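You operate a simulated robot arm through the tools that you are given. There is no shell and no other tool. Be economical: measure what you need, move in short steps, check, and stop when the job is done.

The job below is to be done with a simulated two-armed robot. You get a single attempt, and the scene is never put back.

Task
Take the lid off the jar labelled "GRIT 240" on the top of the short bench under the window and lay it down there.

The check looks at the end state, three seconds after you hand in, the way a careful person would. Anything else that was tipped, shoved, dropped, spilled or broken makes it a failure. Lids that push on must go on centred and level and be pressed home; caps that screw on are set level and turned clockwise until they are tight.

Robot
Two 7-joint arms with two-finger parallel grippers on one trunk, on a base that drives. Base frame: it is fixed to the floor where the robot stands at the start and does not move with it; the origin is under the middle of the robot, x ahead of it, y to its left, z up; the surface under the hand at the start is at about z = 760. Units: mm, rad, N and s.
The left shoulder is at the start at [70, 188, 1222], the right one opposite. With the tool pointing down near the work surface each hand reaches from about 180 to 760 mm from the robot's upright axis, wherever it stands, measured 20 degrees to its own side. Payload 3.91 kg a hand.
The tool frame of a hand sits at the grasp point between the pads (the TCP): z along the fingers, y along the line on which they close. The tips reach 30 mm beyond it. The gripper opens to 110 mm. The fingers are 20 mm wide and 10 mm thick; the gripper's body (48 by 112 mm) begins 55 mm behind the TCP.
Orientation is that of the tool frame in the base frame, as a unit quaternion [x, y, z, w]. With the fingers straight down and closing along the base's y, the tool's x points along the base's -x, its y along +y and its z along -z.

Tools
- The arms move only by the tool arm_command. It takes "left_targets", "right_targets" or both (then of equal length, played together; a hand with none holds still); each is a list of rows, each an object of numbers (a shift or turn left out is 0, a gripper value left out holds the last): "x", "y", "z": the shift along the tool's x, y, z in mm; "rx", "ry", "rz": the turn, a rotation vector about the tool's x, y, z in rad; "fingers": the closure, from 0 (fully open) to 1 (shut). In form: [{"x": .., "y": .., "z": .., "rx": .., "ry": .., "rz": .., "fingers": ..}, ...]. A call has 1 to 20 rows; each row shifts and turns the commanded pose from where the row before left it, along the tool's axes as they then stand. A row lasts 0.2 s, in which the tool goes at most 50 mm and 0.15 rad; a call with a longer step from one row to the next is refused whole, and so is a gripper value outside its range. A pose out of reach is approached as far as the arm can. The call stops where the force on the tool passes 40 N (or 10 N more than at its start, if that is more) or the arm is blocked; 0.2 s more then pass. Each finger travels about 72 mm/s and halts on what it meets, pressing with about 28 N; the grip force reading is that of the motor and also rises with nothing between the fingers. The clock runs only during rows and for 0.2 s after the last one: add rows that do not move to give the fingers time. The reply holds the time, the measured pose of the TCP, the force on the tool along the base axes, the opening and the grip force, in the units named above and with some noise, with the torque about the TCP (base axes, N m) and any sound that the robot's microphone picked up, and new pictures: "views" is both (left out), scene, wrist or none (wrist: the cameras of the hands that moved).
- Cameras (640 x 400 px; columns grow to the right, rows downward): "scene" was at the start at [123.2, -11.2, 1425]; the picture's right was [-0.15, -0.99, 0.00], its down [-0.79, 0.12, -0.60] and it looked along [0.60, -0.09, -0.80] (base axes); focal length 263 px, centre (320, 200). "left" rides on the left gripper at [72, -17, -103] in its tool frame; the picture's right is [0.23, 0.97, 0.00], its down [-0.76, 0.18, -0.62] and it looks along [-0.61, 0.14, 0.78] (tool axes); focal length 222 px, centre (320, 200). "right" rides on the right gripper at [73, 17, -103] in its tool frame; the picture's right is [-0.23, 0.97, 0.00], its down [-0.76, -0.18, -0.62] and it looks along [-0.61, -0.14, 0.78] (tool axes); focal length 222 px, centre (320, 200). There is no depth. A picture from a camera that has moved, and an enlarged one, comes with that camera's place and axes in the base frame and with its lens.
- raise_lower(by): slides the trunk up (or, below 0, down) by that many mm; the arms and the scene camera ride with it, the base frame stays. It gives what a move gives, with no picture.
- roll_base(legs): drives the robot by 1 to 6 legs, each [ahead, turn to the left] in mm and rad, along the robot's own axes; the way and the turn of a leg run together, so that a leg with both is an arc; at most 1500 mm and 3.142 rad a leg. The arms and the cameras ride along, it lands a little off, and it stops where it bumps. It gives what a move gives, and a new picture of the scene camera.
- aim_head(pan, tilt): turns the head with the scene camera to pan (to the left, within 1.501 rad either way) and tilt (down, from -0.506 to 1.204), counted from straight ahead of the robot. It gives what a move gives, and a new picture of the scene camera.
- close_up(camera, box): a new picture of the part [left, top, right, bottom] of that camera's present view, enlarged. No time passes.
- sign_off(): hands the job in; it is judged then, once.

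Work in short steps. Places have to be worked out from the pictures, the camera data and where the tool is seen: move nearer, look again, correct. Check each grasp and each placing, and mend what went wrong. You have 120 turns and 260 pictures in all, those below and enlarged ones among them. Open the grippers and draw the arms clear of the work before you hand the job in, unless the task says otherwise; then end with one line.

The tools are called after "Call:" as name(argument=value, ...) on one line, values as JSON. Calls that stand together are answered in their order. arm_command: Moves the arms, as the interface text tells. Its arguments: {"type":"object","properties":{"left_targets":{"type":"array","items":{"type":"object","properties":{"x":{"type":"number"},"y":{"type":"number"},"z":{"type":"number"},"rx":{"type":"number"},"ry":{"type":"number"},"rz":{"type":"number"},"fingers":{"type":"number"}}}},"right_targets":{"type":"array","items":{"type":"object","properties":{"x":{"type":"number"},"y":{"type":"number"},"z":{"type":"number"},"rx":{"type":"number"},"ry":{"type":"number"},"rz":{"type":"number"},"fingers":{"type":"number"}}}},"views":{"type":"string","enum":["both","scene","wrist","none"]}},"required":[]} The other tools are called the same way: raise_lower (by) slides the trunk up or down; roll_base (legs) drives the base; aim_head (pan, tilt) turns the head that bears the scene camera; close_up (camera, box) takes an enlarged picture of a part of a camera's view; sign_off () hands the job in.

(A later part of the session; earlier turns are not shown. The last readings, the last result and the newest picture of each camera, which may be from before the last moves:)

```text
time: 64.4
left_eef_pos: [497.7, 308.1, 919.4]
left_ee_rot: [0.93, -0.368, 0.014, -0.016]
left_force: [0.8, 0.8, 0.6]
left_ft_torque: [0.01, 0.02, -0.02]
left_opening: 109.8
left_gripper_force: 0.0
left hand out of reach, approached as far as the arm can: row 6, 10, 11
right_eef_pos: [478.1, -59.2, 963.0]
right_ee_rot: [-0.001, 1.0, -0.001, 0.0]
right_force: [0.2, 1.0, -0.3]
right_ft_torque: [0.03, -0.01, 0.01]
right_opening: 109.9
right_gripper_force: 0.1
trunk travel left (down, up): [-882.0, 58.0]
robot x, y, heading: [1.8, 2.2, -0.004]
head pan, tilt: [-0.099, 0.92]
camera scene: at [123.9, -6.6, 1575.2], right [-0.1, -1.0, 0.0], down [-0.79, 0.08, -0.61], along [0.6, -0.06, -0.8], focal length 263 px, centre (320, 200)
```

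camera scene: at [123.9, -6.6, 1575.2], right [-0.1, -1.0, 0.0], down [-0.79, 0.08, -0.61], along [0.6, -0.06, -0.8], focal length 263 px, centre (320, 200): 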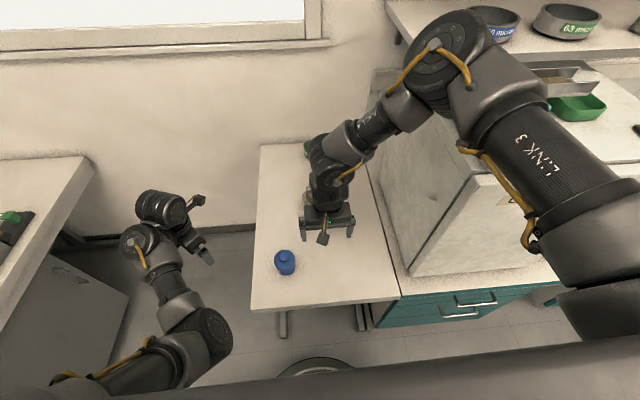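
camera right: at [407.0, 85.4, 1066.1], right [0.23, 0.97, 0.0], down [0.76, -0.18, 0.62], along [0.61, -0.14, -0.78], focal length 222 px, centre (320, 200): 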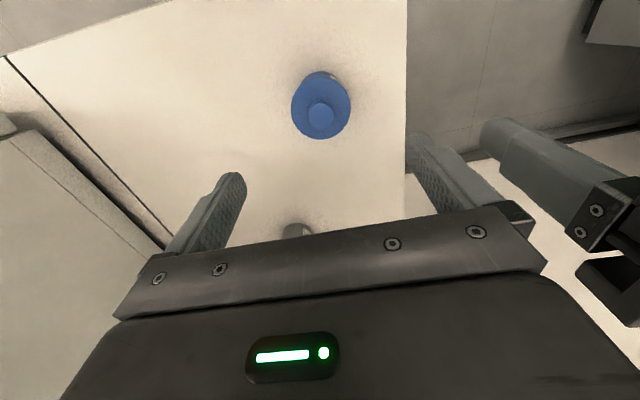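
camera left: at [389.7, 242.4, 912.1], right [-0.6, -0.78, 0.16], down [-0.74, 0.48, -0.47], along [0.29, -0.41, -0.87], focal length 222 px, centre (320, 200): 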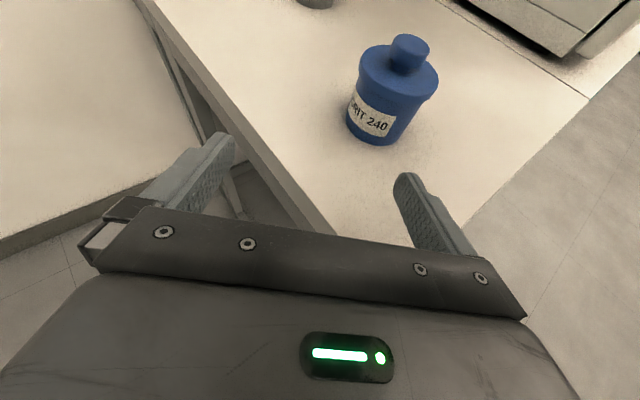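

Now I'll extend the left hand to about (700, 330, 930), left of the bench, to straighten the arm and start unwinding the yaw there.

Call:
arm_command(left_targets=[{"x": 22, "y": -25.7}, {"x": 22, "y": -25.7}, {"x": 22, "y": -25.7}, {"x": 22, "y": -25.7}, {"x": 22, "y": -25.7}, {"x": 22, "y": -25.7}, {"rz": 0.145}, {"rz": 0.145}, {"rz": 0.145}, {"rz": 0.145}, {"rz": 0.145}, {"rz": 0.145}, {"rz": 0.145}, {"rz": 0.145}, {"rz": 0.145}, {"rz": 0.145}, {}], views="scene")

```text
time: 68.0
left_eef_pos: [699.5, 331.1, 927.6]
left_ee_rot: [-0.451, 0.892, 0.001, 0.022]
left_force: [0.3, 0.5, 0.6]
left_ft_torque: [-0.03, 0.02, 0.03]
left_opening: 110.0
left_gripper_force: 0.0
right_eef_pos: [478.8, -60.2, 963.8]
right_ee_rot: [0.0, 1.0, 0.0, -0.001]
right_force: [0.3, 0.3, 0.6]
right_ft_torque: [0.04, 0.01, 0.0]
right_opening: 110.1
right_gripper_force: 0.1
trunk travel left (down, up): [-882.0, 58.0]
robot x, y, heading: [-0.7, 2.9, 0.003]
head pan, tilt: [-0.099, 0.92]
camera scene: at [123.8, -7.2, 1575.2], right [-0.1, -1.0, 0.0], down [-0.79, 0.08, -0.61], along [0.6, -0.06, -0.8], focal length 263 px, centre (320, 200)
```

scene: 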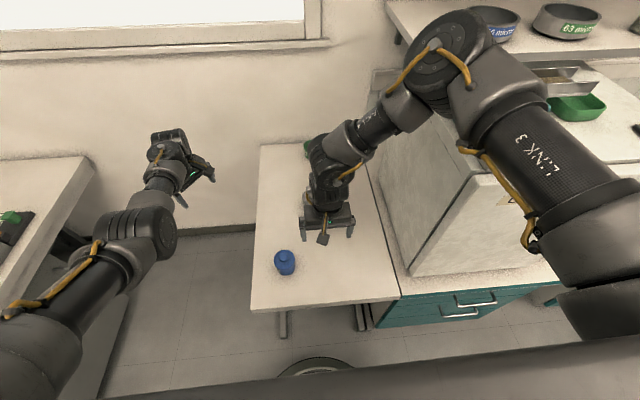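

It went well. Continuing the yaw to nominal.

Call:
arm_command(left_targets=[{"rz": 0.13}, {"rz": 0.13}, {"rz": 0.13}, {"rz": 0.13}, {"rz": 0.13}, {"rz": 0.13}, {"rz": 0.15}, {}], views="scene")

```text
time: 69.8
left_eef_pos: [699.8, 330.7, 928.3]
left_ee_rot: [-0.002, 1.0, 0.011, 0.02]
left_force: [-1.3, -0.2, -0.8]
left_ft_torque: [0.0, -0.03, -0.01]
left_opening: 109.9
left_gripper_force: 0.1
right_eef_pos: [478.2, -59.5, 963.2]
right_ee_rot: [0.0, 1.0, 0.0, 0.0]
right_force: [0.2, -0.1, 0.4]
right_ft_torque: [0.02, -0.01, -0.03]
right_opening: 110.2
right_gripper_force: 0.1
trunk travel left (down, up): [-882.0, 58.0]
robot x, y, heading: [0.5, -0.8, -0.004]
head pan, tilt: [-0.099, 0.92]
camera scene: at [123.8, -7.2, 1575.2], right [-0.1, -1.0, 0.0], down [-0.79, 0.08, -0.61], along [0.6, -0.06, -0.8], focal length 263 px, centre (320, 200)
```

scene: 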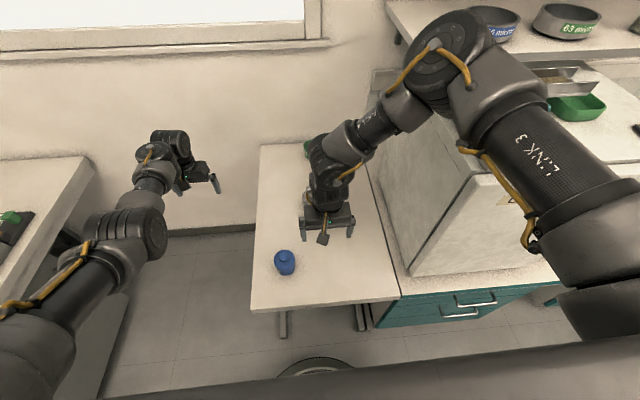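

Nominal yaw is restored. I'll raise the left hand towards its original posture to see whether the elbow swings back outward.

Call:
arm_command(left_targets=[{"rx": 0.022, "ry": 0.04, "z": -30}, {"z": -35}, {"z": -35}, {"z": -35, "x": 13, "y": -20}, {"z": -35, "x": 20, "y": -30}, {"z": -30, "x": 20, "y": -30}, {"z": -30, "x": 20, "y": -30}, {"x": 20, "y": -30}, {}], views="scene")

```text
refused: row 5 steps farther than a row can; nothing moved
```

Same move with smaller steps.

Call:
arm_command(left_targets=[{"rx": 0.022, "ry": 0.04, "z": -30}, {"z": -35}, {"z": -35}, {"z": -35, "x": 13, "y": -20}, {"z": -30, "x": 20, "y": -25}, {"z": -30, "x": 20, "y": -25}, {"z": -30, "x": 20, "y": -30}, {"x": 20, "y": -40}, {}], views="scene")

```text
time: 70.7
left_eef_pos: [700.1, 324.3, 1039.8]
left_ee_rot: [-0.004, 1.0, 0.0, 0.016]
left_force: [20.7, -7.5, -45.8]
left_ft_torque: [1.09, -1.55, 0.69]
left_opening: 109.6
left_gripper_force: 0.0
right_eef_pos: [478.6, -60.5, 962.9]
right_ee_rot: [0.0, 1.0, 0.0, 0.0]
right_force: [-0.7, -0.5, -0.4]
right_ft_torque: [-0.02, -0.02, -0.02]
right_opening: 110.1
right_gripper_force: 0.2
trunk travel left (down, up): [-882.0, 58.0]
robot x, y, heading: [-2.5, -0.6, 0.003]
head pan, tilt: [-0.099, 0.92]
stopped in row 4 (left hand): the force on the tool passed its limit at 197 N (the readings are from after the stop); the commanded pose is now the measured one
camera scene: at [123.2, -8.3, 1575.2], right [-0.1, -1.0, 0.0], down [-0.79, 0.08, -0.61], along [0.6, -0.06, -0.8], focal length 263 px, centre (320, 200)
```

scene: 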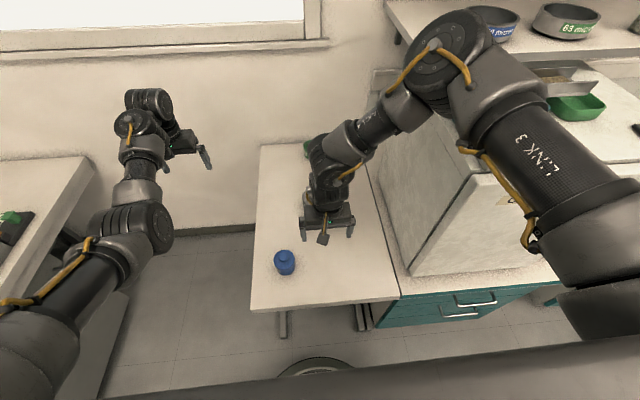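

The camera touches the low forearm when raised at this yaw. At z 928 the yaw was free, so I'll lower, keep yawing to +1.5 to put the camera on the outer side, and see how the elbow moves.

Call:
arm_command(left_targets=[{"z": 15, "x": -3}, {"z": 30}, {"z": 35}, {"z": 30}, {"rz": 0.14}, {"rz": 0.14}, {"rz": 0.14}, {"rz": 0.14}, {"rz": 0.14}, {"rz": 0.14}, {"rz": 0.14}, {"rz": 0.14}, {"rz": 0.14}, {"rz": 0.14}, {"rz": 0.14}, {}], views="scene")

```text
time: 74.1
left_eef_pos: [706.7, 324.4, 929.1]
left_ee_rot: [0.694, 0.72, 0.009, 0.01]
left_force: [-0.1, 0.7, 0.3]
left_ft_torque: [-0.01, 0.0, -0.01]
left_opening: 109.7
left_gripper_force: 0.1
right_eef_pos: [478.1, -59.0, 962.9]
right_ee_rot: [-0.001, 1.0, -0.001, 0.0]
right_force: [0.3, 0.3, 0.0]
right_ft_torque: [-0.03, 0.03, -0.02]
right_opening: 110.1
right_gripper_force: 0.0
trunk travel left (down, up): [-882.0, 58.0]
robot x, y, heading: [0.2, 2.2, -0.001]
head pan, tilt: [-0.099, 0.92]
camera scene: at [123.7, -7.1, 1575.2], right [-0.1, -1.0, 0.0], down [-0.79, 0.08, -0.61], along [0.6, -0.06, -0.8], focal length 263 px, centre (320, 200)
```

scene: 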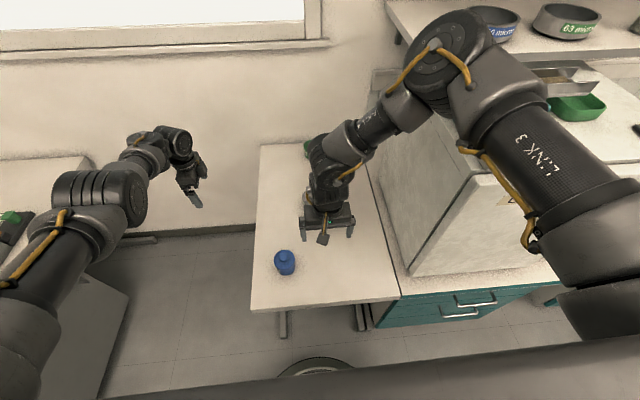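

The elbow swung outward again, so the natural posture is returning. I'll move in and up towards (606, 200, 1050).

Call:
arm_command(left_targets=[{"x": -24, "y": -20, "z": -24}, {"x": -24, "y": -20, "z": -24}, {"x": -24, "y": -20, "z": -24}, {"x": -24, "y": -20, "z": -24}, {"x": -24, "y": -20, "z": -24}, {}], views="scene")

```text
time: 75.0
left_eef_pos: [656.2, 226.0, 1002.1]
left_ee_rot: [0.721, 0.692, 0.027, 0.016]
left_force: [71.2, 23.2, -52.0]
left_ft_torque: [-6.97, 7.62, -5.95]
left_opening: 110.1
left_gripper_force: 0.1
left hand out of reach, approached as far as the arm can: row 3, 4
right_eef_pos: [478.2, -64.8, 962.2]
right_ee_rot: [0.002, 1.0, 0.001, 0.0]
right_force: [-1.1, -0.3, -0.5]
right_ft_torque: [0.04, 0.0, -0.02]
right_opening: 110.0
right_gripper_force: 0.0
trunk travel left (down, up): [-882.0, 58.0]
robot x, y, heading: [0.7, 2.2, -0.004]
head pan, tilt: [-0.099, 0.92]
stopped in row 4 (left hand): the force on the tool passed its limit at 349 N (the readings are from after the stop); the commanded pose is now the measured one
camera scene: at [123.3, -12.2, 1575.2], right [-0.1, -0.99, 0.0], down [-0.79, 0.08, -0.61], along [0.6, -0.06, -0.8], focal length 263 px, centre (320, 200)
```

scene: 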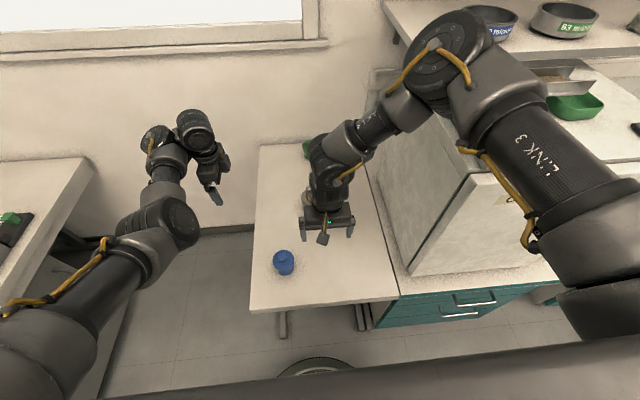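

Contact again as the elbow dropped back. I'll return to the free spot and yaw further positive there, to drive the elbow outward and up.

Call:
arm_command(left_targets=[{"x": 12, "y": 10, "z": 12}, {"x": 24, "y": 20, "z": 24}, {"x": 24, "y": 10, "z": 24}, {"x": 24, "y": 10, "z": 14}, {}, {}], views="none")

Call:
arm_command(left_targets=[{"rz": 0.14}, {"rz": 0.14}, {"rz": 0.14}, {"rz": 0.14}, {"rz": 0.14}, {"rz": 0.14}, {}], views="scene")

```text
time: 76.4
left_eef_pos: [710.8, 314.2, 930.8]
left_ee_rot: [0.717, 0.697, 0.026, 0.015]
left_force: [0.0, -0.8, -1.1]
left_ft_torque: [0.0, -0.01, 0.03]
left_opening: 109.8
left_gripper_force: 0.0
right_eef_pos: [478.7, -58.2, 962.5]
right_ee_rot: [0.001, 1.0, 0.0, 0.0]
right_force: [-0.5, -0.1, -0.6]
right_ft_torque: [0.02, 0.02, 0.0]
right_opening: 110.0
right_gripper_force: 0.0
trunk travel left (down, up): [-882.0, 58.0]
robot x, y, heading: [-1.8, 0.5, -0.001]
head pan, tilt: [-0.099, 0.92]
```

```text
time: 78.0
left_eef_pos: [711.2, 315.1, 932.3]
left_ee_rot: [0.939, 0.343, 0.03, 0.003]
left_force: [0.1, -0.2, 0.0]
left_ft_torque: [0.03, 0.01, 0.0]
left_opening: 109.9
left_gripper_force: 0.1
right_eef_pos: [478.7, -59.7, 963.3]
right_ee_rot: [0.0, 1.0, 0.0, 0.0]
right_force: [1.3, -0.3, -0.2]
right_ft_torque: [-0.02, -0.01, 0.01]
right_opening: 110.0
right_gripper_force: 0.1
trunk travel left (down, up): [-882.0, 58.0]
robot x, y, heading: [2.7, -2.5, -0.003]
head pan, tilt: [-0.099, 0.92]
camera scene: at [123.8, -7.4, 1575.2], right [-0.1, -0.99, 0.0], down [-0.79, 0.08, -0.61], along [0.6, -0.06, -0.8], focal length 263 px, centre (320, 200)
```

scene: 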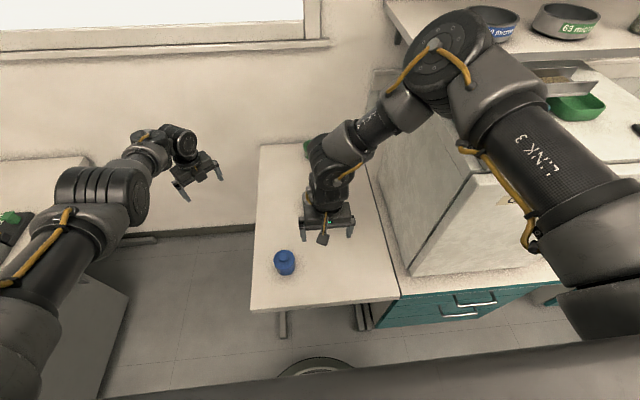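

The elbow is back outward in its natural place. I'll bring the hand inward at constant height in small steps with this yaw.

Call:
arm_command(left_targets=[{"x": -32, "y": -1}, {"x": -32, "y": -1}, {"x": -32, "y": -1}, {"x": -32, "y": -1}, {}], views="scene")

```text
time: 79.2
left_eef_pos: [611.8, 236.5, 923.9]
left_ee_rot: [0.939, 0.344, 0.029, 0.003]
left_force: [-0.1, -0.1, -0.9]
left_ft_torque: [-0.01, 0.01, 0.03]
left_opening: 110.1
left_gripper_force: 0.2
right_eef_pos: [479.1, -59.3, 962.4]
right_ee_rot: [0.002, 1.0, -0.002, 0.0]
right_force: [0.1, -0.3, 0.1]
right_ft_torque: [0.0, -0.01, -0.01]
right_opening: 109.6
right_gripper_force: 0.1
trunk travel left (down, up): [-882.0, 58.0]
robot x, y, heading: [-0.4, -1.8, -0.003]
head pan, tilt: [-0.099, 0.92]
camera scene: at [124.1, -5.6, 1575.1], right [-0.1, -0.99, 0.0], down [-0.79, 0.08, -0.61], along [0.6, -0.06, -0.8], focal length 263 px, centre (320, 200)
```

scene: 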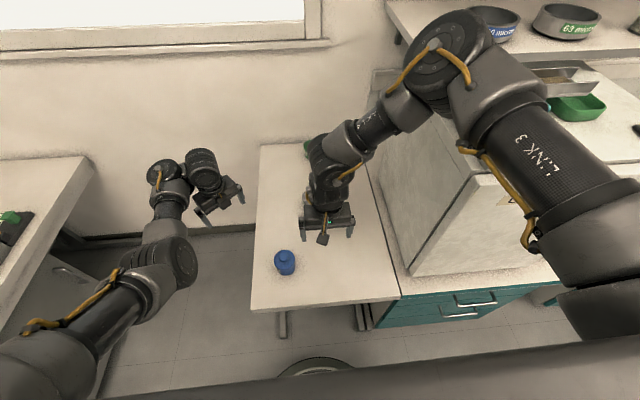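

The hand moves freely here. With the forearm coming from behind, a straight-ahead pointing pose with the camera up should suit this branch. I'll yaw to π and tilt up to test it.

Call:
arm_command(left_targets=[{"rz": 0.14}, {"rz": 0.14}, {"rz": 0.14}, {"rz": 0.14}, {"rz": 0.14}, {"ry": 0.14}, {"ry": 0.14}, {"ry": 0.14}, {"ry": 0.14}, {"ry": 0.14}, {"ry": 0.14}, {"ry": 0.14}, {"ry": 0.14}, {}])

```text
time: 82.2
left_eef_pos: [613.0, 236.1, 925.6]
left_ee_rot: [0.831, -0.003, 0.556, -0.007]
left_force: [-0.3, 0.7, 0.1]
left_ft_torque: [-0.02, 0.02, -0.01]
left_opening: 110.0
left_gripper_force: 0.1
right_eef_pos: [477.4, -59.2, 963.0]
right_ee_rot: [0.002, 1.0, 0.0, 0.0]
right_force: [0.6, -0.1, -0.4]
right_ft_torque: [0.01, 0.02, 0.0]
right_opening: 109.8
right_gripper_force: 0.1
trunk travel left (down, up): [-882.0, 58.0]
robot x, y, heading: [0.6, -0.7, -0.001]
head pan, tilt: [-0.099, 0.92]
camera scene: at [123.7, -7.2, 1575.2], right [-0.1, -0.99, 0.0], down [-0.79, 0.08, -0.61], along [0.6, -0.06, -0.8], focal length 263 px, centre (320, 200)
camera left: at [543.5, 251.3, 1032.2], right [0.09, -0.98, 0.19], down [-0.87, -0.17, -0.47], along [0.49, -0.13, -0.86], focal length 222 px, centre (320, 200)
```

scene: 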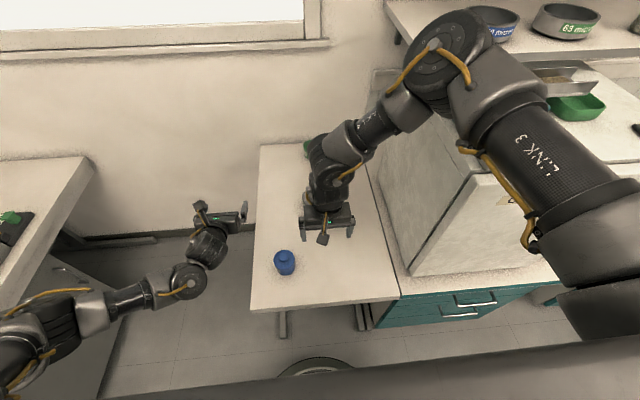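
left: 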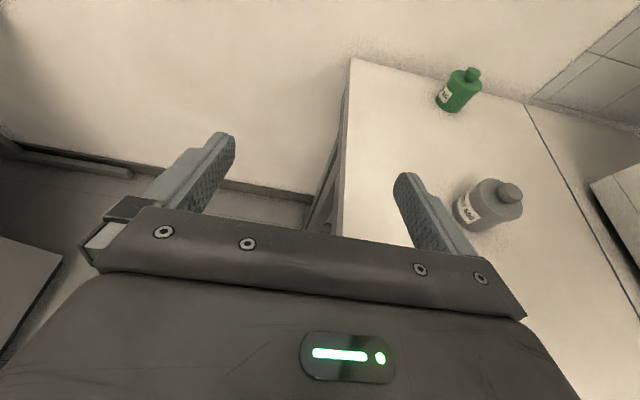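

Excellent: this pose is free, pointing straight ahead, 22° down, camera up, elbow out. To use it on the jar I need about 200 mm more distance, so I'll back the base up; both hands are above everything.

Call:
roll_base(legs=[[-200, 0]])

```text
time: 83.8
left_eef_pos: [416.9, 234.1, 924.1]
left_ee_rot: [0.832, -0.005, 0.555, -0.005]
left_force: [0.1, -0.2, 0.4]
left_ft_torque: [-0.03, 0.0, 0.02]
left_opening: 109.8
left_gripper_force: 0.0
right_eef_pos: [282.2, -60.2, 962.9]
right_ee_rot: [0.002, 1.0, -0.001, -0.001]
right_force: [-0.7, -0.4, -0.2]
right_ft_torque: [-0.01, 0.0, 0.0]
right_opening: 110.0
right_gripper_force: 0.1
trunk travel left (down, up): [-882.0, 58.0]
robot x, y, heading: [-200.6, 0.2, -0.007]
head pan, tilt: [-0.099, 0.92]
camera scene: at [-71.6, -7.1, 1574.9], right [-0.1, -0.99, 0.0], down [-0.79, 0.08, -0.6], along [0.6, -0.06, -0.8], focal length 263 px, centre (320, 200)
```

scene: 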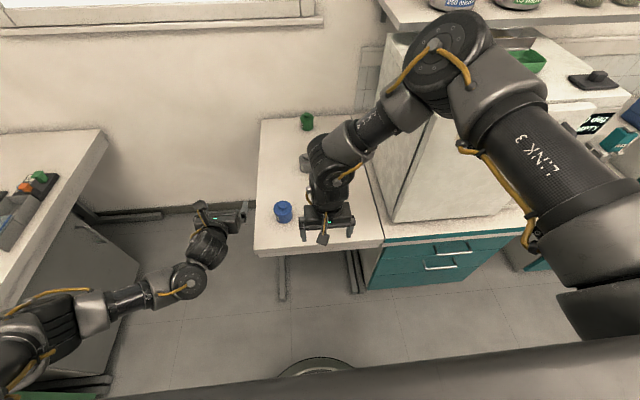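

It backed up 196 mm cleanly. Now the left goes to a standoff in front of the jar at (355, 70, 835), and the right moves forward out of the way.

Call:
arm_command(left_targets=[{}, {"x": -20.8, "y": 33, "z": -4.7}, {"x": -20.8, "y": 33, "z": -4.7}, {"x": -20.8, "y": 33, "z": -4.7}, {"x": -20.8, "y": 33, "z": -4.7}, {"x": -20.8, "y": 33, "z": -4.7}, {}], right_targets=[{"x": -35, "y": -25}, {"x": -35, "y": -15}, {"x": -35, "y": -10}, {"x": -35, "y": -10}, {}, {}, {}])

```text
time: 85.4
left_eef_pos: [354.7, 71.7, 836.1]
left_ee_rot: [0.832, -0.004, 0.555, -0.006]
left_force: [0.0, 0.2, 0.2]
left_ft_torque: [-0.04, 0.03, -0.03]
left_opening: 110.1
left_gripper_force: 0.0
right_eef_pos: [326.4, -63.9, 995.5]
right_ee_rot: [0.005, 1.0, -0.002, 0.001]
right_force: [-0.4, 0.1, -0.4]
right_ft_torque: [-0.03, 0.0, 0.02]
right_opening: 110.0
right_gripper_force: 0.1
right hand out of reach, approached as far as the arm can: row 1, 2, 3, 4
trunk travel left (down, up): [-882.0, 58.0]
robot x, y, heading: [-196.7, -3.2, -0.002]
head pan, tilt: [-0.099, 0.92]
camera scene: at [-73.3, -6.2, 1575.1], right [-0.1, -0.99, 0.0], down [-0.79, 0.08, -0.61], along [0.6, -0.06, -0.8], focal length 263 px, centre (320, 200)
camera right: at [253.8, -46.3, 1097.6], right [0.24, 0.97, 0.0], down [0.76, -0.18, 0.62], along [0.61, -0.15, -0.78], focal length 222 px, centre (320, 200)
camera left: at [286.2, 86.8, 943.5], right [0.09, -0.98, 0.2], down [-0.87, -0.17, -0.47], along [0.49, -0.13, -0.86], focal length 222 px, centre (320, 200)
```

scene: 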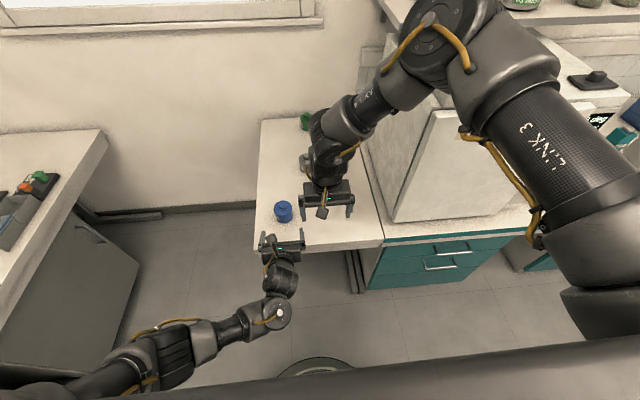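
right: 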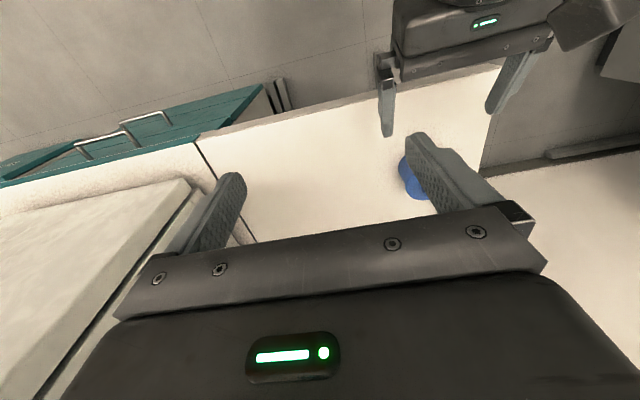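
left: 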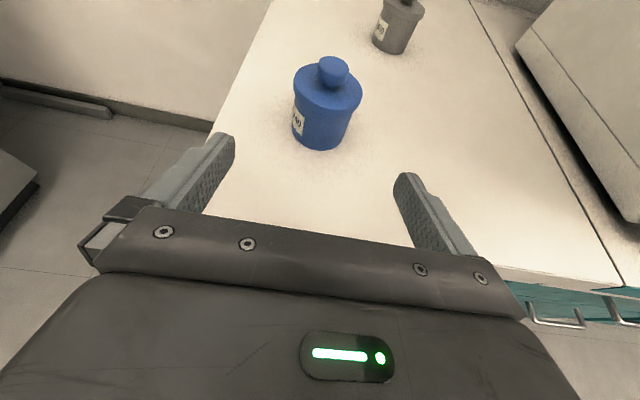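

The left hand is lined up with the jar, which the camera puts at (480.6, 69.4). I'll go forward 108 mm along the approach axis, just short of the final grip.

Call:
arm_command(left_targets=[{"z": 27, "y": 0.5}, {"z": 27, "y": 0.5}, {"z": 27, "y": 0.5}, {"z": 27}, {}], views="both")

```text
time: 86.6
left_eef_pos: [454.5, 69.8, 794.6]
left_ee_rot: [0.831, -0.003, 0.556, -0.006]
left_force: [0.2, 0.4, -0.1]
left_ft_torque: [0.03, -0.01, -0.01]
left_opening: 110.2
left_gripper_force: 0.0
right_eef_pos: [325.5, -63.1, 996.5]
right_ee_rot: [0.004, 1.0, -0.001, 0.0]
right_force: [0.6, 0.7, 0.9]
right_ft_torque: [-0.02, 0.0, 0.0]
right_opening: 110.1
right_gripper_force: 0.1
trunk travel left (down, up): [-882.0, 58.0]
robot x, y, heading: [-196.2, 0.6, -0.003]
head pan, tilt: [-0.099, 0.92]
camera scene: at [-74.5, -6.6, 1575.2], right [-0.1, -0.99, 0.0], down [-0.79, 0.08, -0.61], along [0.6, -0.06, -0.8], focal length 263 px, centre (320, 200)
camera left: at [385.8, 85.9, 901.9], right [0.09, -0.98, 0.2], down [-0.87, -0.17, -0.47], along [0.49, -0.13, -0.86], focal length 222 px, centre (320, 200)
```

scene: 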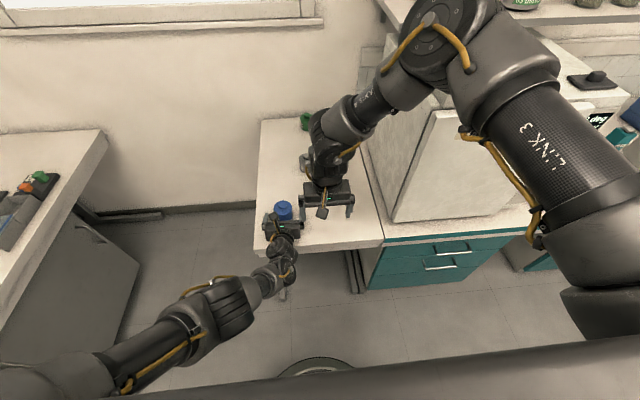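
left: 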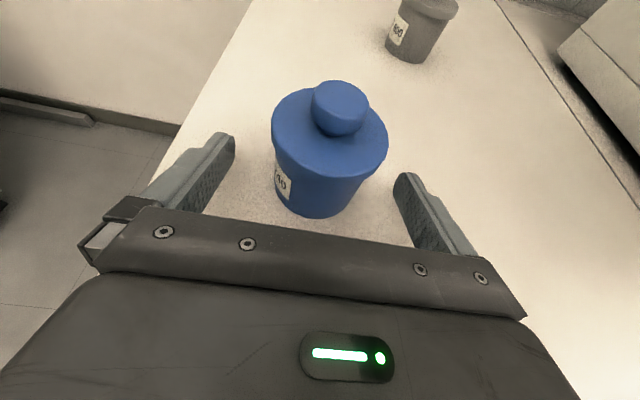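

The jar is centred between the fingers. I'll advance 13 mm more and close on the body.

Call:
arm_command(left_targets=[{"z": 13}, {"fingers": 0.2}, {"fingers": 0.35}, {"fingers": 0.5}, {"fingers": 1}, {}, {}, {}], views="wrist")

Call:
close_up(camera="left", box=[200, 60, 460, 260])

```text
time: 88.4
left_eef_pos: [454.1, 68.8, 793.0]
left_ee_rot: [0.831, -0.004, 0.556, -0.006]
left_force: [0.2, 0.1, 0.9]
left_ft_torque: [-0.07, 0.0, 0.0]
left_opening: 58.9
left_gripper_force: 28.7
left hand out of reach, approached as far as the arm can: row 1
right_eef_pos: [326.1, -63.2, 995.8]
right_ee_rot: [0.004, 1.0, 0.001, 0.0]
right_force: [0.2, -1.3, -0.3]
right_ft_torque: [0.01, -0.01, -0.03]
right_opening: 110.0
right_gripper_force: 0.1
trunk travel left (down, up): [-882.0, 58.0]
robot x, y, heading: [-200.0, -0.1, -0.006]
head pan, tilt: [-0.099, 0.92]
camera left: at [385.8, 85.9, 901.8], right [0.09, -0.98, 0.2], down [-0.87, -0.17, -0.47], along [0.49, -0.13, -0.86], focal length 222 px, centre (320, 200)
```

left: 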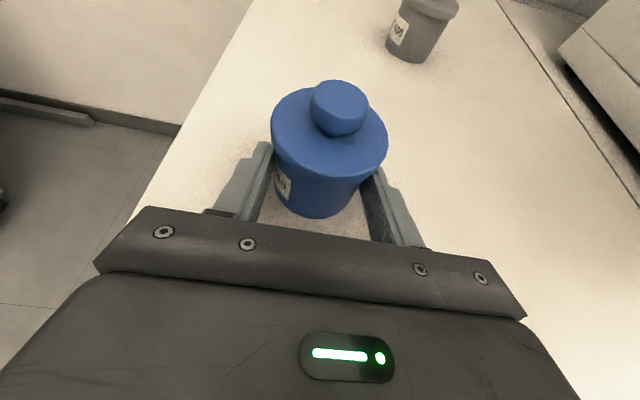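

```text
2.00 times, centred on (330, 160) of left
camera zoom: at [385.8, 85.9, 901.8], right [0.09, -0.98, 0.2], down [-0.87, -0.17, -0.47], along [0.49, -0.13, -0.86], focal length 444 px, centre (300, 280)
```

zoom: 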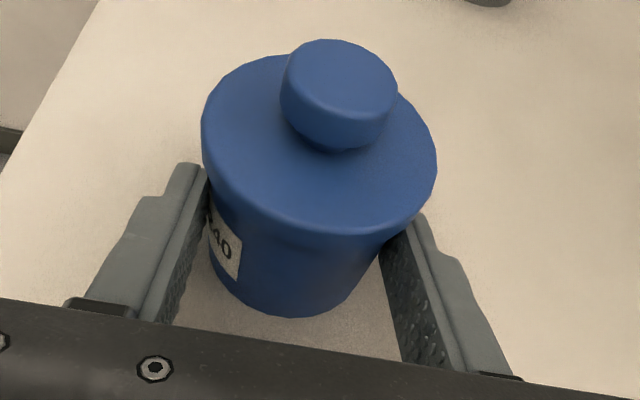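

The body is gripped at 58.9 mm, but only by the last millimetres of the tips because the arm ran out of reach. I'll open, retract 40 mm, drive the base forward 60 mm, and go in deeper.

Call:
arm_command(left_targets=[{"fingers": 0.5}, {"fingers": 0.2}, {"fingers": 0}, {}, {"z": -20}, {"z": -20}, {}], views="none")

Call:
roll_base(legs=[[60, 0]])

Call:
arm_command(left_targets=[{}], views="wrist")

```text
time: 90.0
left_eef_pos: [416.2, 68.9, 808.8]
left_ee_rot: [0.832, -0.004, 0.555, -0.006]
left_force: [0.1, 0.2, 0.6]
left_ft_torque: [-0.01, 0.01, 0.0]
left_opening: 109.6
left_gripper_force: 0.0
right_eef_pos: [325.2, -64.6, 993.6]
right_ee_rot: [0.004, 1.0, 0.0, 0.001]
right_force: [-0.4, -0.3, -0.3]
right_ft_torque: [0.03, 0.02, 0.02]
right_opening: 109.8
right_gripper_force: 0.1
trunk travel left (down, up): [-882.0, 58.0]
robot x, y, heading: [-196.4, 5.6, -0.004]
head pan, tilt: [-0.099, 0.92]
```

```text
time: 90.9
left_eef_pos: [467.2, 69.3, 815.2]
left_ee_rot: [0.828, -0.004, 0.56, -0.005]
left_force: [-0.7, -0.1, 0.1]
left_ft_torque: [0.02, 0.01, -0.01]
left_opening: 109.8
left_gripper_force: 0.0
right_eef_pos: [374.5, -63.5, 1001.9]
right_ee_rot: [0.005, 1.0, 0.001, 0.006]
right_force: [-0.1, 0.6, 0.7]
right_ft_torque: [-0.01, -0.07, -0.01]
right_opening: 109.8
right_gripper_force: 0.1
trunk travel left (down, up): [-882.0, 58.0]
robot x, y, heading: [-139.2, 1.0, -0.003]
head pan, tilt: [-0.099, 0.92]
camera scene: at [-27.4, -6.9, 1576.3], right [-0.1, -0.99, 0.0], down [-0.79, 0.08, -0.61], along [0.61, -0.06, -0.79], focal length 263 px, centre (320, 200)
```

scene: 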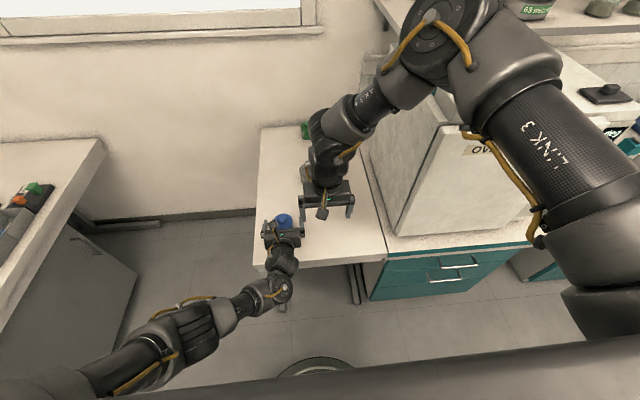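

```text
time: 91.3
left_eef_pos: [478.7, 68.6, 807.7]
left_ee_rot: [0.832, -0.004, 0.554, -0.006]
left_force: [0.6, 0.2, -0.1]
left_ft_torque: [-0.01, 0.01, -0.01]
left_opening: 109.9
left_gripper_force: 0.0
right_eef_pos: [387.1, -64.5, 993.5]
right_ee_rot: [0.004, 1.0, 0.0, 0.0]
right_force: [0.0, -0.1, -0.2]
right_ft_torque: [0.02, 0.05, 0.02]
right_opening: 110.2
right_gripper_force: 0.1
trunk travel left (down, up): [-882.0, 58.0]
robot x, y, heading: [-134.6, -3.0, -0.007]
head pan, tilt: [-0.099, 0.92]
camera left: at [410.8, 84.9, 914.4], right [0.09, -0.98, 0.2], down [-0.87, -0.17, -0.47], along [0.49, -0.13, -0.86], focal length 222 px, centre (320, 200)
```

left: 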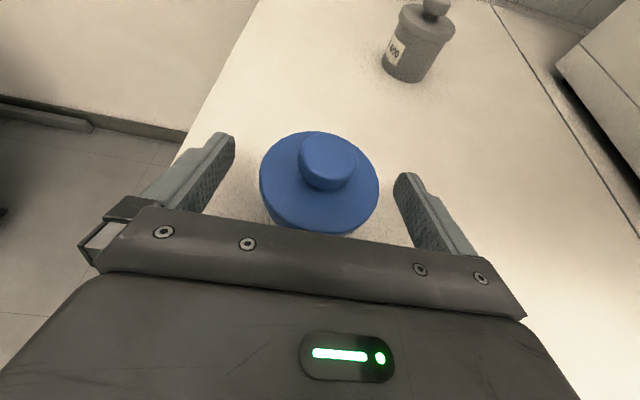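

The base landed 62 mm forward, with the hand at (479, 69, 808). I'll back off slightly and lower to put the pads around the body at (461, 70, 790), then clamp.

Call:
arm_command(left_targets=[{"x": -7, "y": -1, "z": -17}, {"x": -9, "z": 3}, {"x": -8, "z": 3}, {}], views="wrist")

```text
time: 92.3
left_eef_pos: [454.5, 69.2, 792.3]
left_ee_rot: [0.832, -0.004, 0.555, -0.005]
left_force: [1.1, -0.1, -0.6]
left_ft_torque: [-0.01, -0.03, -0.02]
left_opening: 110.0
left_gripper_force: 0.1
right_eef_pos: [383.5, -62.9, 996.3]
right_ee_rot: [0.004, 1.0, 0.0, 0.002]
right_force: [0.2, -1.1, 0.6]
right_ft_torque: [-0.04, 0.03, 0.0]
right_opening: 110.3
right_gripper_force: 0.1
trunk travel left (down, up): [-882.0, 58.0]
robot x, y, heading: [-138.2, 0.3, -0.007]
head pan, tilt: [-0.099, 0.92]
camera left: at [386.6, 84.9, 899.1], right [0.09, -0.98, 0.2], down [-0.87, -0.17, -0.47], along [0.49, -0.13, -0.86], focal length 222 px, centre (320, 200)
```

left: 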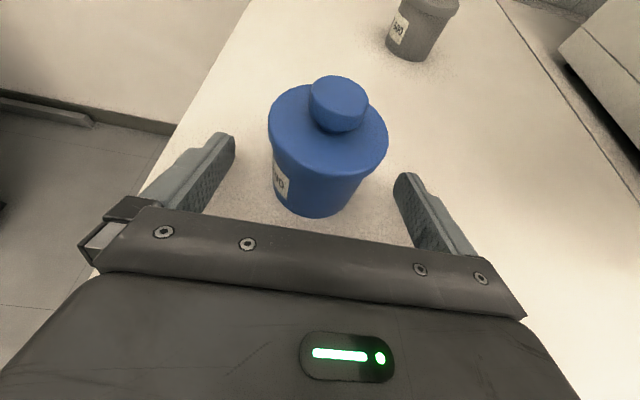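

The hand is at 454.5, so I'll go 9 mm further in.

Call:
arm_command(left_targets=[{"z": 9, "x": 1}, {}, {}], views="none")

```text
time: 93.1
left_eef_pos: [463.6, 69.4, 790.5]
left_ee_rot: [0.831, -0.003, 0.556, -0.006]
left_force: [0.0, -0.2, -0.2]
left_ft_torque: [-0.02, 0.0, 0.0]
left_opening: 109.9
left_gripper_force: 0.1
right_eef_pos: [382.4, -63.4, 996.6]
right_ee_rot: [0.004, 1.0, 0.0, 0.003]
right_force: [0.3, 0.0, 0.7]
right_ft_torque: [0.04, -0.03, 0.0]
right_opening: 110.0
right_gripper_force: 0.1
trunk travel left (down, up): [-882.0, 58.0]
robot x, y, heading: [-138.5, -1.3, -0.005]
head pan, tilt: [-0.099, 0.92]
```

Positioned well. I'll clamp the body, and take a scene view because the small lean suggests the right elbow might be touching the oven.

Call:
arm_command(left_targets=[{"fingers": 0.2}, {"fingers": 0.35}, {"fingers": 0.5}, {"fingers": 1}, {}, {}, {}])

Call:
close_up(camera="scene", box=[320, 0, 640, 250])

```text
time: 94.7
left_eef_pos: [464.9, 69.5, 789.5]
left_ee_rot: [0.831, -0.004, 0.556, -0.006]
left_force: [0.3, 0.6, 1.9]
left_ft_torque: [-0.11, -0.02, 0.02]
left_opening: 59.0
left_gripper_force: 28.2
right_eef_pos: [382.9, -63.6, 997.1]
right_ee_rot: [0.004, 1.0, 0.0, 0.002]
right_force: [0.1, -0.2, -0.1]
right_ft_torque: [-0.03, 0.0, -0.02]
right_opening: 109.9
right_gripper_force: 0.0
trunk travel left (down, up): [-882.0, 58.0]
robot x, y, heading: [-139.5, -0.5, -0.006]
head pan, tilt: [-0.099, 0.92]
camera scene: at [-14.1, -7.5, 1575.2], right [-0.1, -0.99, 0.0], down [-0.79, 0.08, -0.61], along [0.6, -0.06, -0.8], focal length 263 px, centre (320, 200)
camera left: at [395.9, 85.3, 896.8], right [0.09, -0.98, 0.2], down [-0.87, -0.17, -0.47], along [0.49, -0.13, -0.86], focal length 222 px, centre (320, 200)
```

scene: 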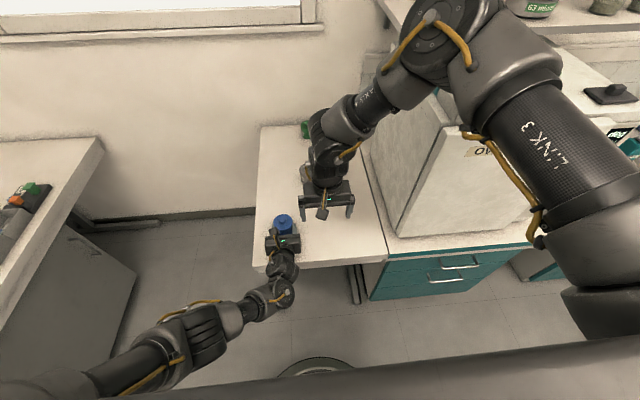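
left: 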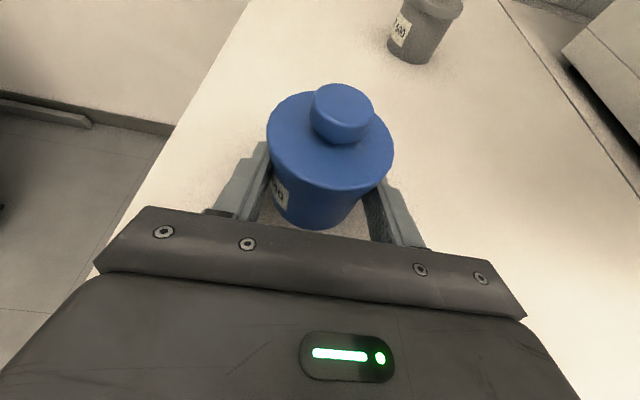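

```text
1.60 times, centred on (480, 125) of scene
camera zoom: at [-14.1, -7.5, 1575.2], right [-0.1, -0.99, 0.0], down [-0.79, 0.08, -0.61], along [0.6, -0.06, -0.8], focal length 420 px, centre (64, 320)
```

zoom: 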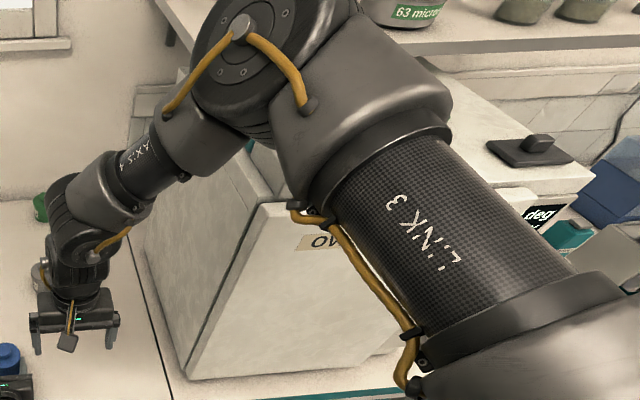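

The clamp holds at 59.0 mm, with the pads now well around the body and no lean. Next the right hand moves over the knob at about z 980.

Call:
arm_command(right_targets=[{"y": 33, "x": -4}, {"y": 33, "x": -14}, {"y": 33, "x": -20}, {"y": 34, "x": -30}, {"x": -30}, {}, {}])

```text
time: 96.3
left_eef_pos: [464.5, 69.1, 790.1]
left_ee_rot: [0.831, -0.004, 0.556, -0.005]
left_force: [1.0, 1.3, 2.8]
left_ft_torque: [-0.13, -0.03, -0.02]
left_opening: 58.8
left_gripper_force: 27.2
right_eef_pos: [429.0, 61.9, 1014.9]
right_ee_rot: [0.005, 1.0, 0.0, 0.004]
right_force: [0.5, 0.1, -0.1]
right_ft_torque: [0.0, -0.02, -0.01]
right_opening: 110.2
right_gripper_force: 0.1
right hand out of reach, approached as far as the arm can: row 4, 5
trunk travel left (down, up): [-882.0, 58.0]
robot x, y, heading: [-138.1, -1.3, -0.006]
head pan, tilt: [-0.099, 0.92]
camera scene: at [-14.4, -7.3, 1575.2], right [-0.1, -0.99, 0.0], down [-0.79, 0.08, -0.61], along [0.6, -0.06, -0.8], focal length 263 px, centre (320, 200)
camera right: at [358.2, 78.8, 1117.6], right [0.24, 0.97, 0.0], down [0.76, -0.19, 0.63], along [0.61, -0.15, -0.78], focal length 222 px, centre (320, 200)
```

scene: 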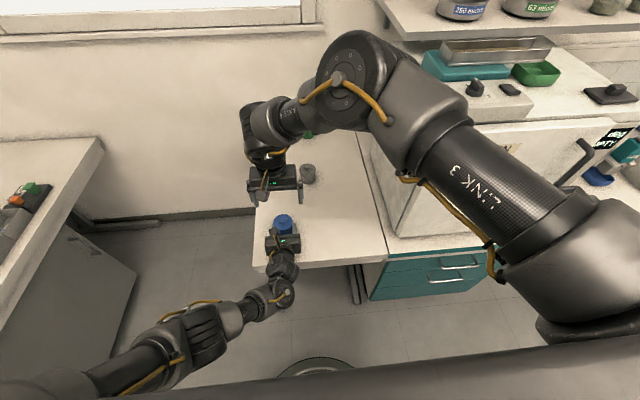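
right: 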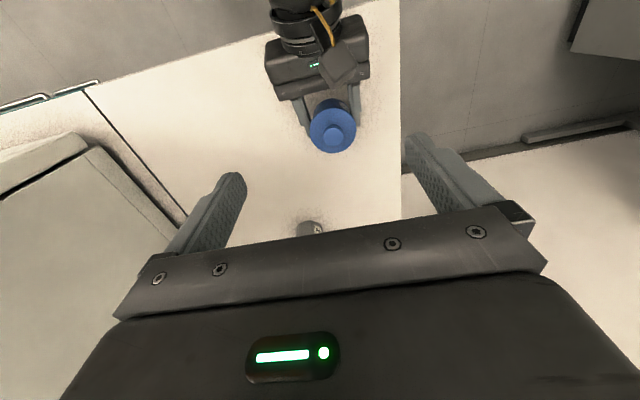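

The right hand is at its forward limit at this height, but lower down it should reach further. I'll go forward while descending to about z 955, keeping the tips above the left hand.

Call:
arm_command(right_targets=[{"z": 20}, {"z": 20, "x": -10, "y": 2}, {"z": 20, "x": -14, "y": 2}, {"x": -14, "y": 2}, {"x": -14, "y": 2}, {}, {}])

```text
time: 97.9
left_eef_pos: [463.8, 69.6, 788.8]
left_ee_rot: [0.831, -0.005, 0.556, -0.005]
left_force: [0.8, 0.9, 3.7]
left_ft_torque: [-0.15, -0.08, 0.0]
left_opening: 58.5
left_gripper_force: 28.0
right_eef_pos: [419.0, 60.5, 986.2]
right_ee_rot: [0.005, 1.0, 0.001, 0.004]
right_force: [-0.9, 1.0, 0.6]
right_ft_torque: [-0.01, 0.0, -0.02]
right_opening: 110.0
right_gripper_force: 0.1
right hand out of reach, approached as far as the arm can: row 1, 2, 3, 4, 5
trunk travel left (down, up): [-882.0, 58.0]
robot x, y, heading: [-139.9, -1.7, -0.002]
head pan, tilt: [-0.099, 0.92]
camera scene: at [-14.5, -7.4, 1575.3], right [-0.1, -0.99, 0.0], down [-0.79, 0.08, -0.61], along [0.6, -0.06, -0.8], focal length 263 px, centre (320, 200)
camera right: at [346.7, 78.1, 1089.5], right [0.24, 0.97, 0.0], down [0.76, -0.19, 0.63], along [0.61, -0.15, -0.78], focal length 222 px, centre (320, 200)
```

scene: 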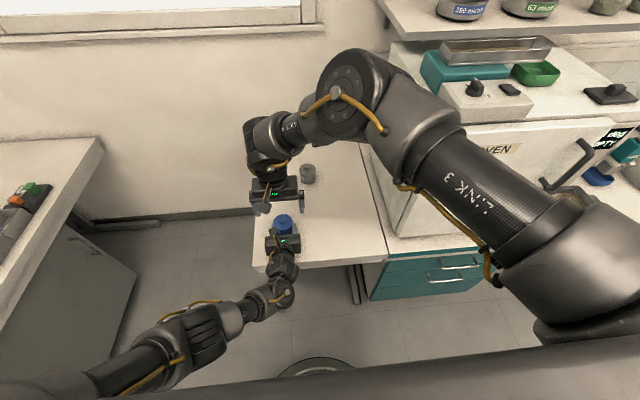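
right: 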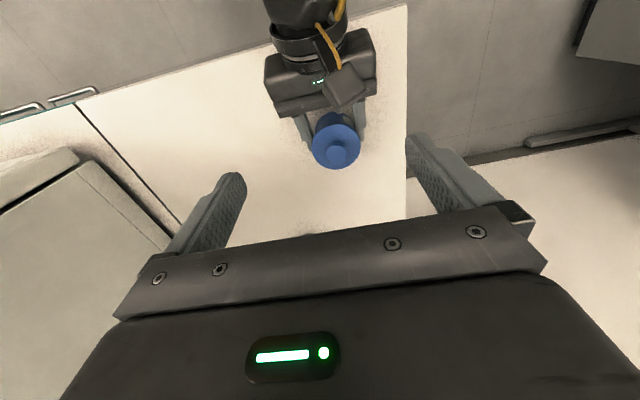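

The right arm is fully stretched (its shoulder is too high and far), so I need the base about 90 mm nearer and the trunk 150 mm lower. I'll release the jar, draw the left hand back and up, and lift the right hand.

Call:
arm_command(left_targets=[{"fingers": 0.5}, {"fingers": 0.2}, {"fingers": 0}, {}, {"z": -20}, {"z": -30}, {"z": -30}, {"x": 30, "z": -12}, {"x": 30, "z": -12}, {"x": 30, "z": -12}, {"x": 30, "z": -12}, {"x": 30, "z": -12}, {}], right_targets=[{"x": 10, "z": -20}, {"x": 10, "z": -20}, {"x": 10, "z": -20}, {"x": 10, "z": -20}, {"x": 10, "z": -20}, {"x": 10, "z": -20}, {"y": -20}, {"y": -20}, {"y": -20}, {"y": -20}, {"y": -20}, {}, {}])

```text
time: 100.7
left_eef_pos: [397.7, 67.5, 974.8]
left_ee_rot: [0.83, -0.004, 0.557, -0.004]
left_force: [-1.3, 0.5, 0.5]
left_ft_torque: [-0.02, 0.0, 0.0]
left_opening: 110.0
left_gripper_force: 0.1
left hand out of reach, approached as far as the arm can: row 12
right_eef_pos: [357.7, -39.1, 1106.1]
right_ee_rot: [0.003, 1.0, 0.0, 0.003]
right_force: [0.2, -0.4, 0.2]
right_ft_torque: [0.0, 0.01, 0.01]
right_opening: 109.9
right_gripper_force: 0.1
trunk travel left (down, up): [-882.0, 58.0]
robot x, y, heading: [-137.4, -0.6, 0.001]
head pan, tilt: [-0.099, 0.92]
camera scene: at [-15.5, -7.5, 1575.3], right [-0.1, -0.99, 0.0], down [-0.79, 0.08, -0.61], along [0.6, -0.06, -0.8], focal length 263 px, centre (320, 200)
camera right: at [285.2, -21.6, 1208.1], right [0.23, 0.97, 0.0], down [0.76, -0.18, 0.63], along [0.61, -0.15, -0.78], focal length 222 px, centre (320, 200)
camera left: at [328.7, 84.5, 1081.5], right [0.08, -0.98, 0.2], down [-0.87, -0.17, -0.47], along [0.49, -0.13, -0.86], focal length 222 px, centre (320, 200)
```

scene: 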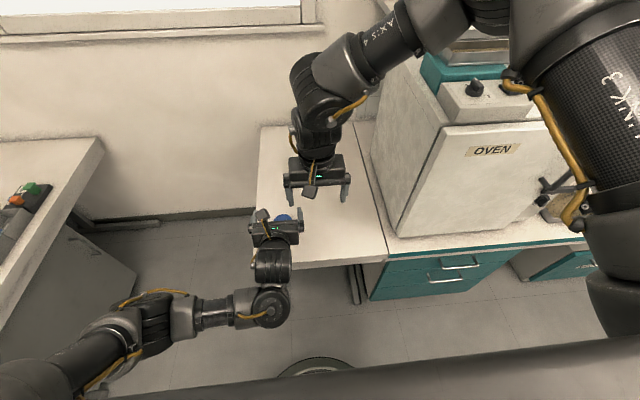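
right: 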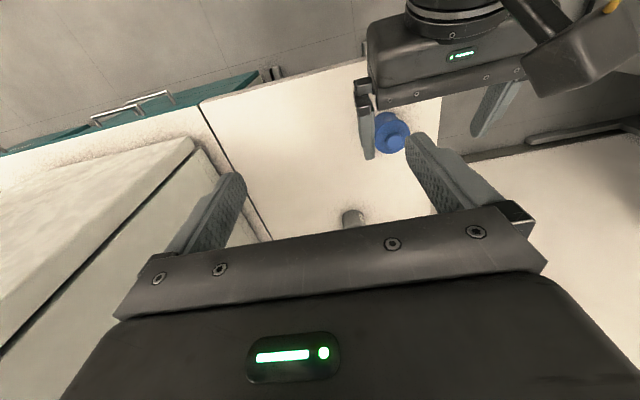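
left: 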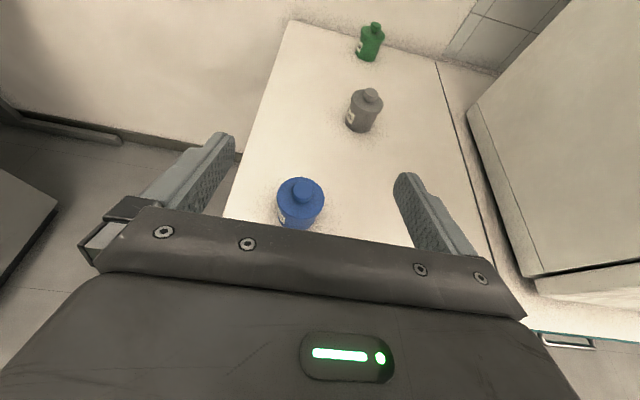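

The jar is undisturbed. Now I'll lower the trunk 150 mm, with the left ending near z 825 and clear of the jar, then roll forward.

Call:
raise_lower(by=-150)

```text
time: 102.5
left_eef_pos: [397.9, 68.5, 824.3]
left_ee_rot: [0.831, -0.004, 0.557, -0.004]
left_force: [0.8, -1.0, -0.8]
left_ft_torque: [0.05, 0.01, 0.02]
left_opening: 110.0
left_gripper_force: 0.0
right_eef_pos: [359.0, -39.2, 955.2]
right_ee_rot: [0.004, 1.0, 0.0, 0.003]
right_force: [0.2, 0.0, -0.7]
right_ft_torque: [0.05, -0.01, 0.02]
right_opening: 110.0
right_gripper_force: 0.0
trunk travel left (down, up): [-732.0, 208.0]
robot x, y, heading: [-138.4, 2.2, -0.004]
head pan, tilt: [-0.099, 0.92]
```

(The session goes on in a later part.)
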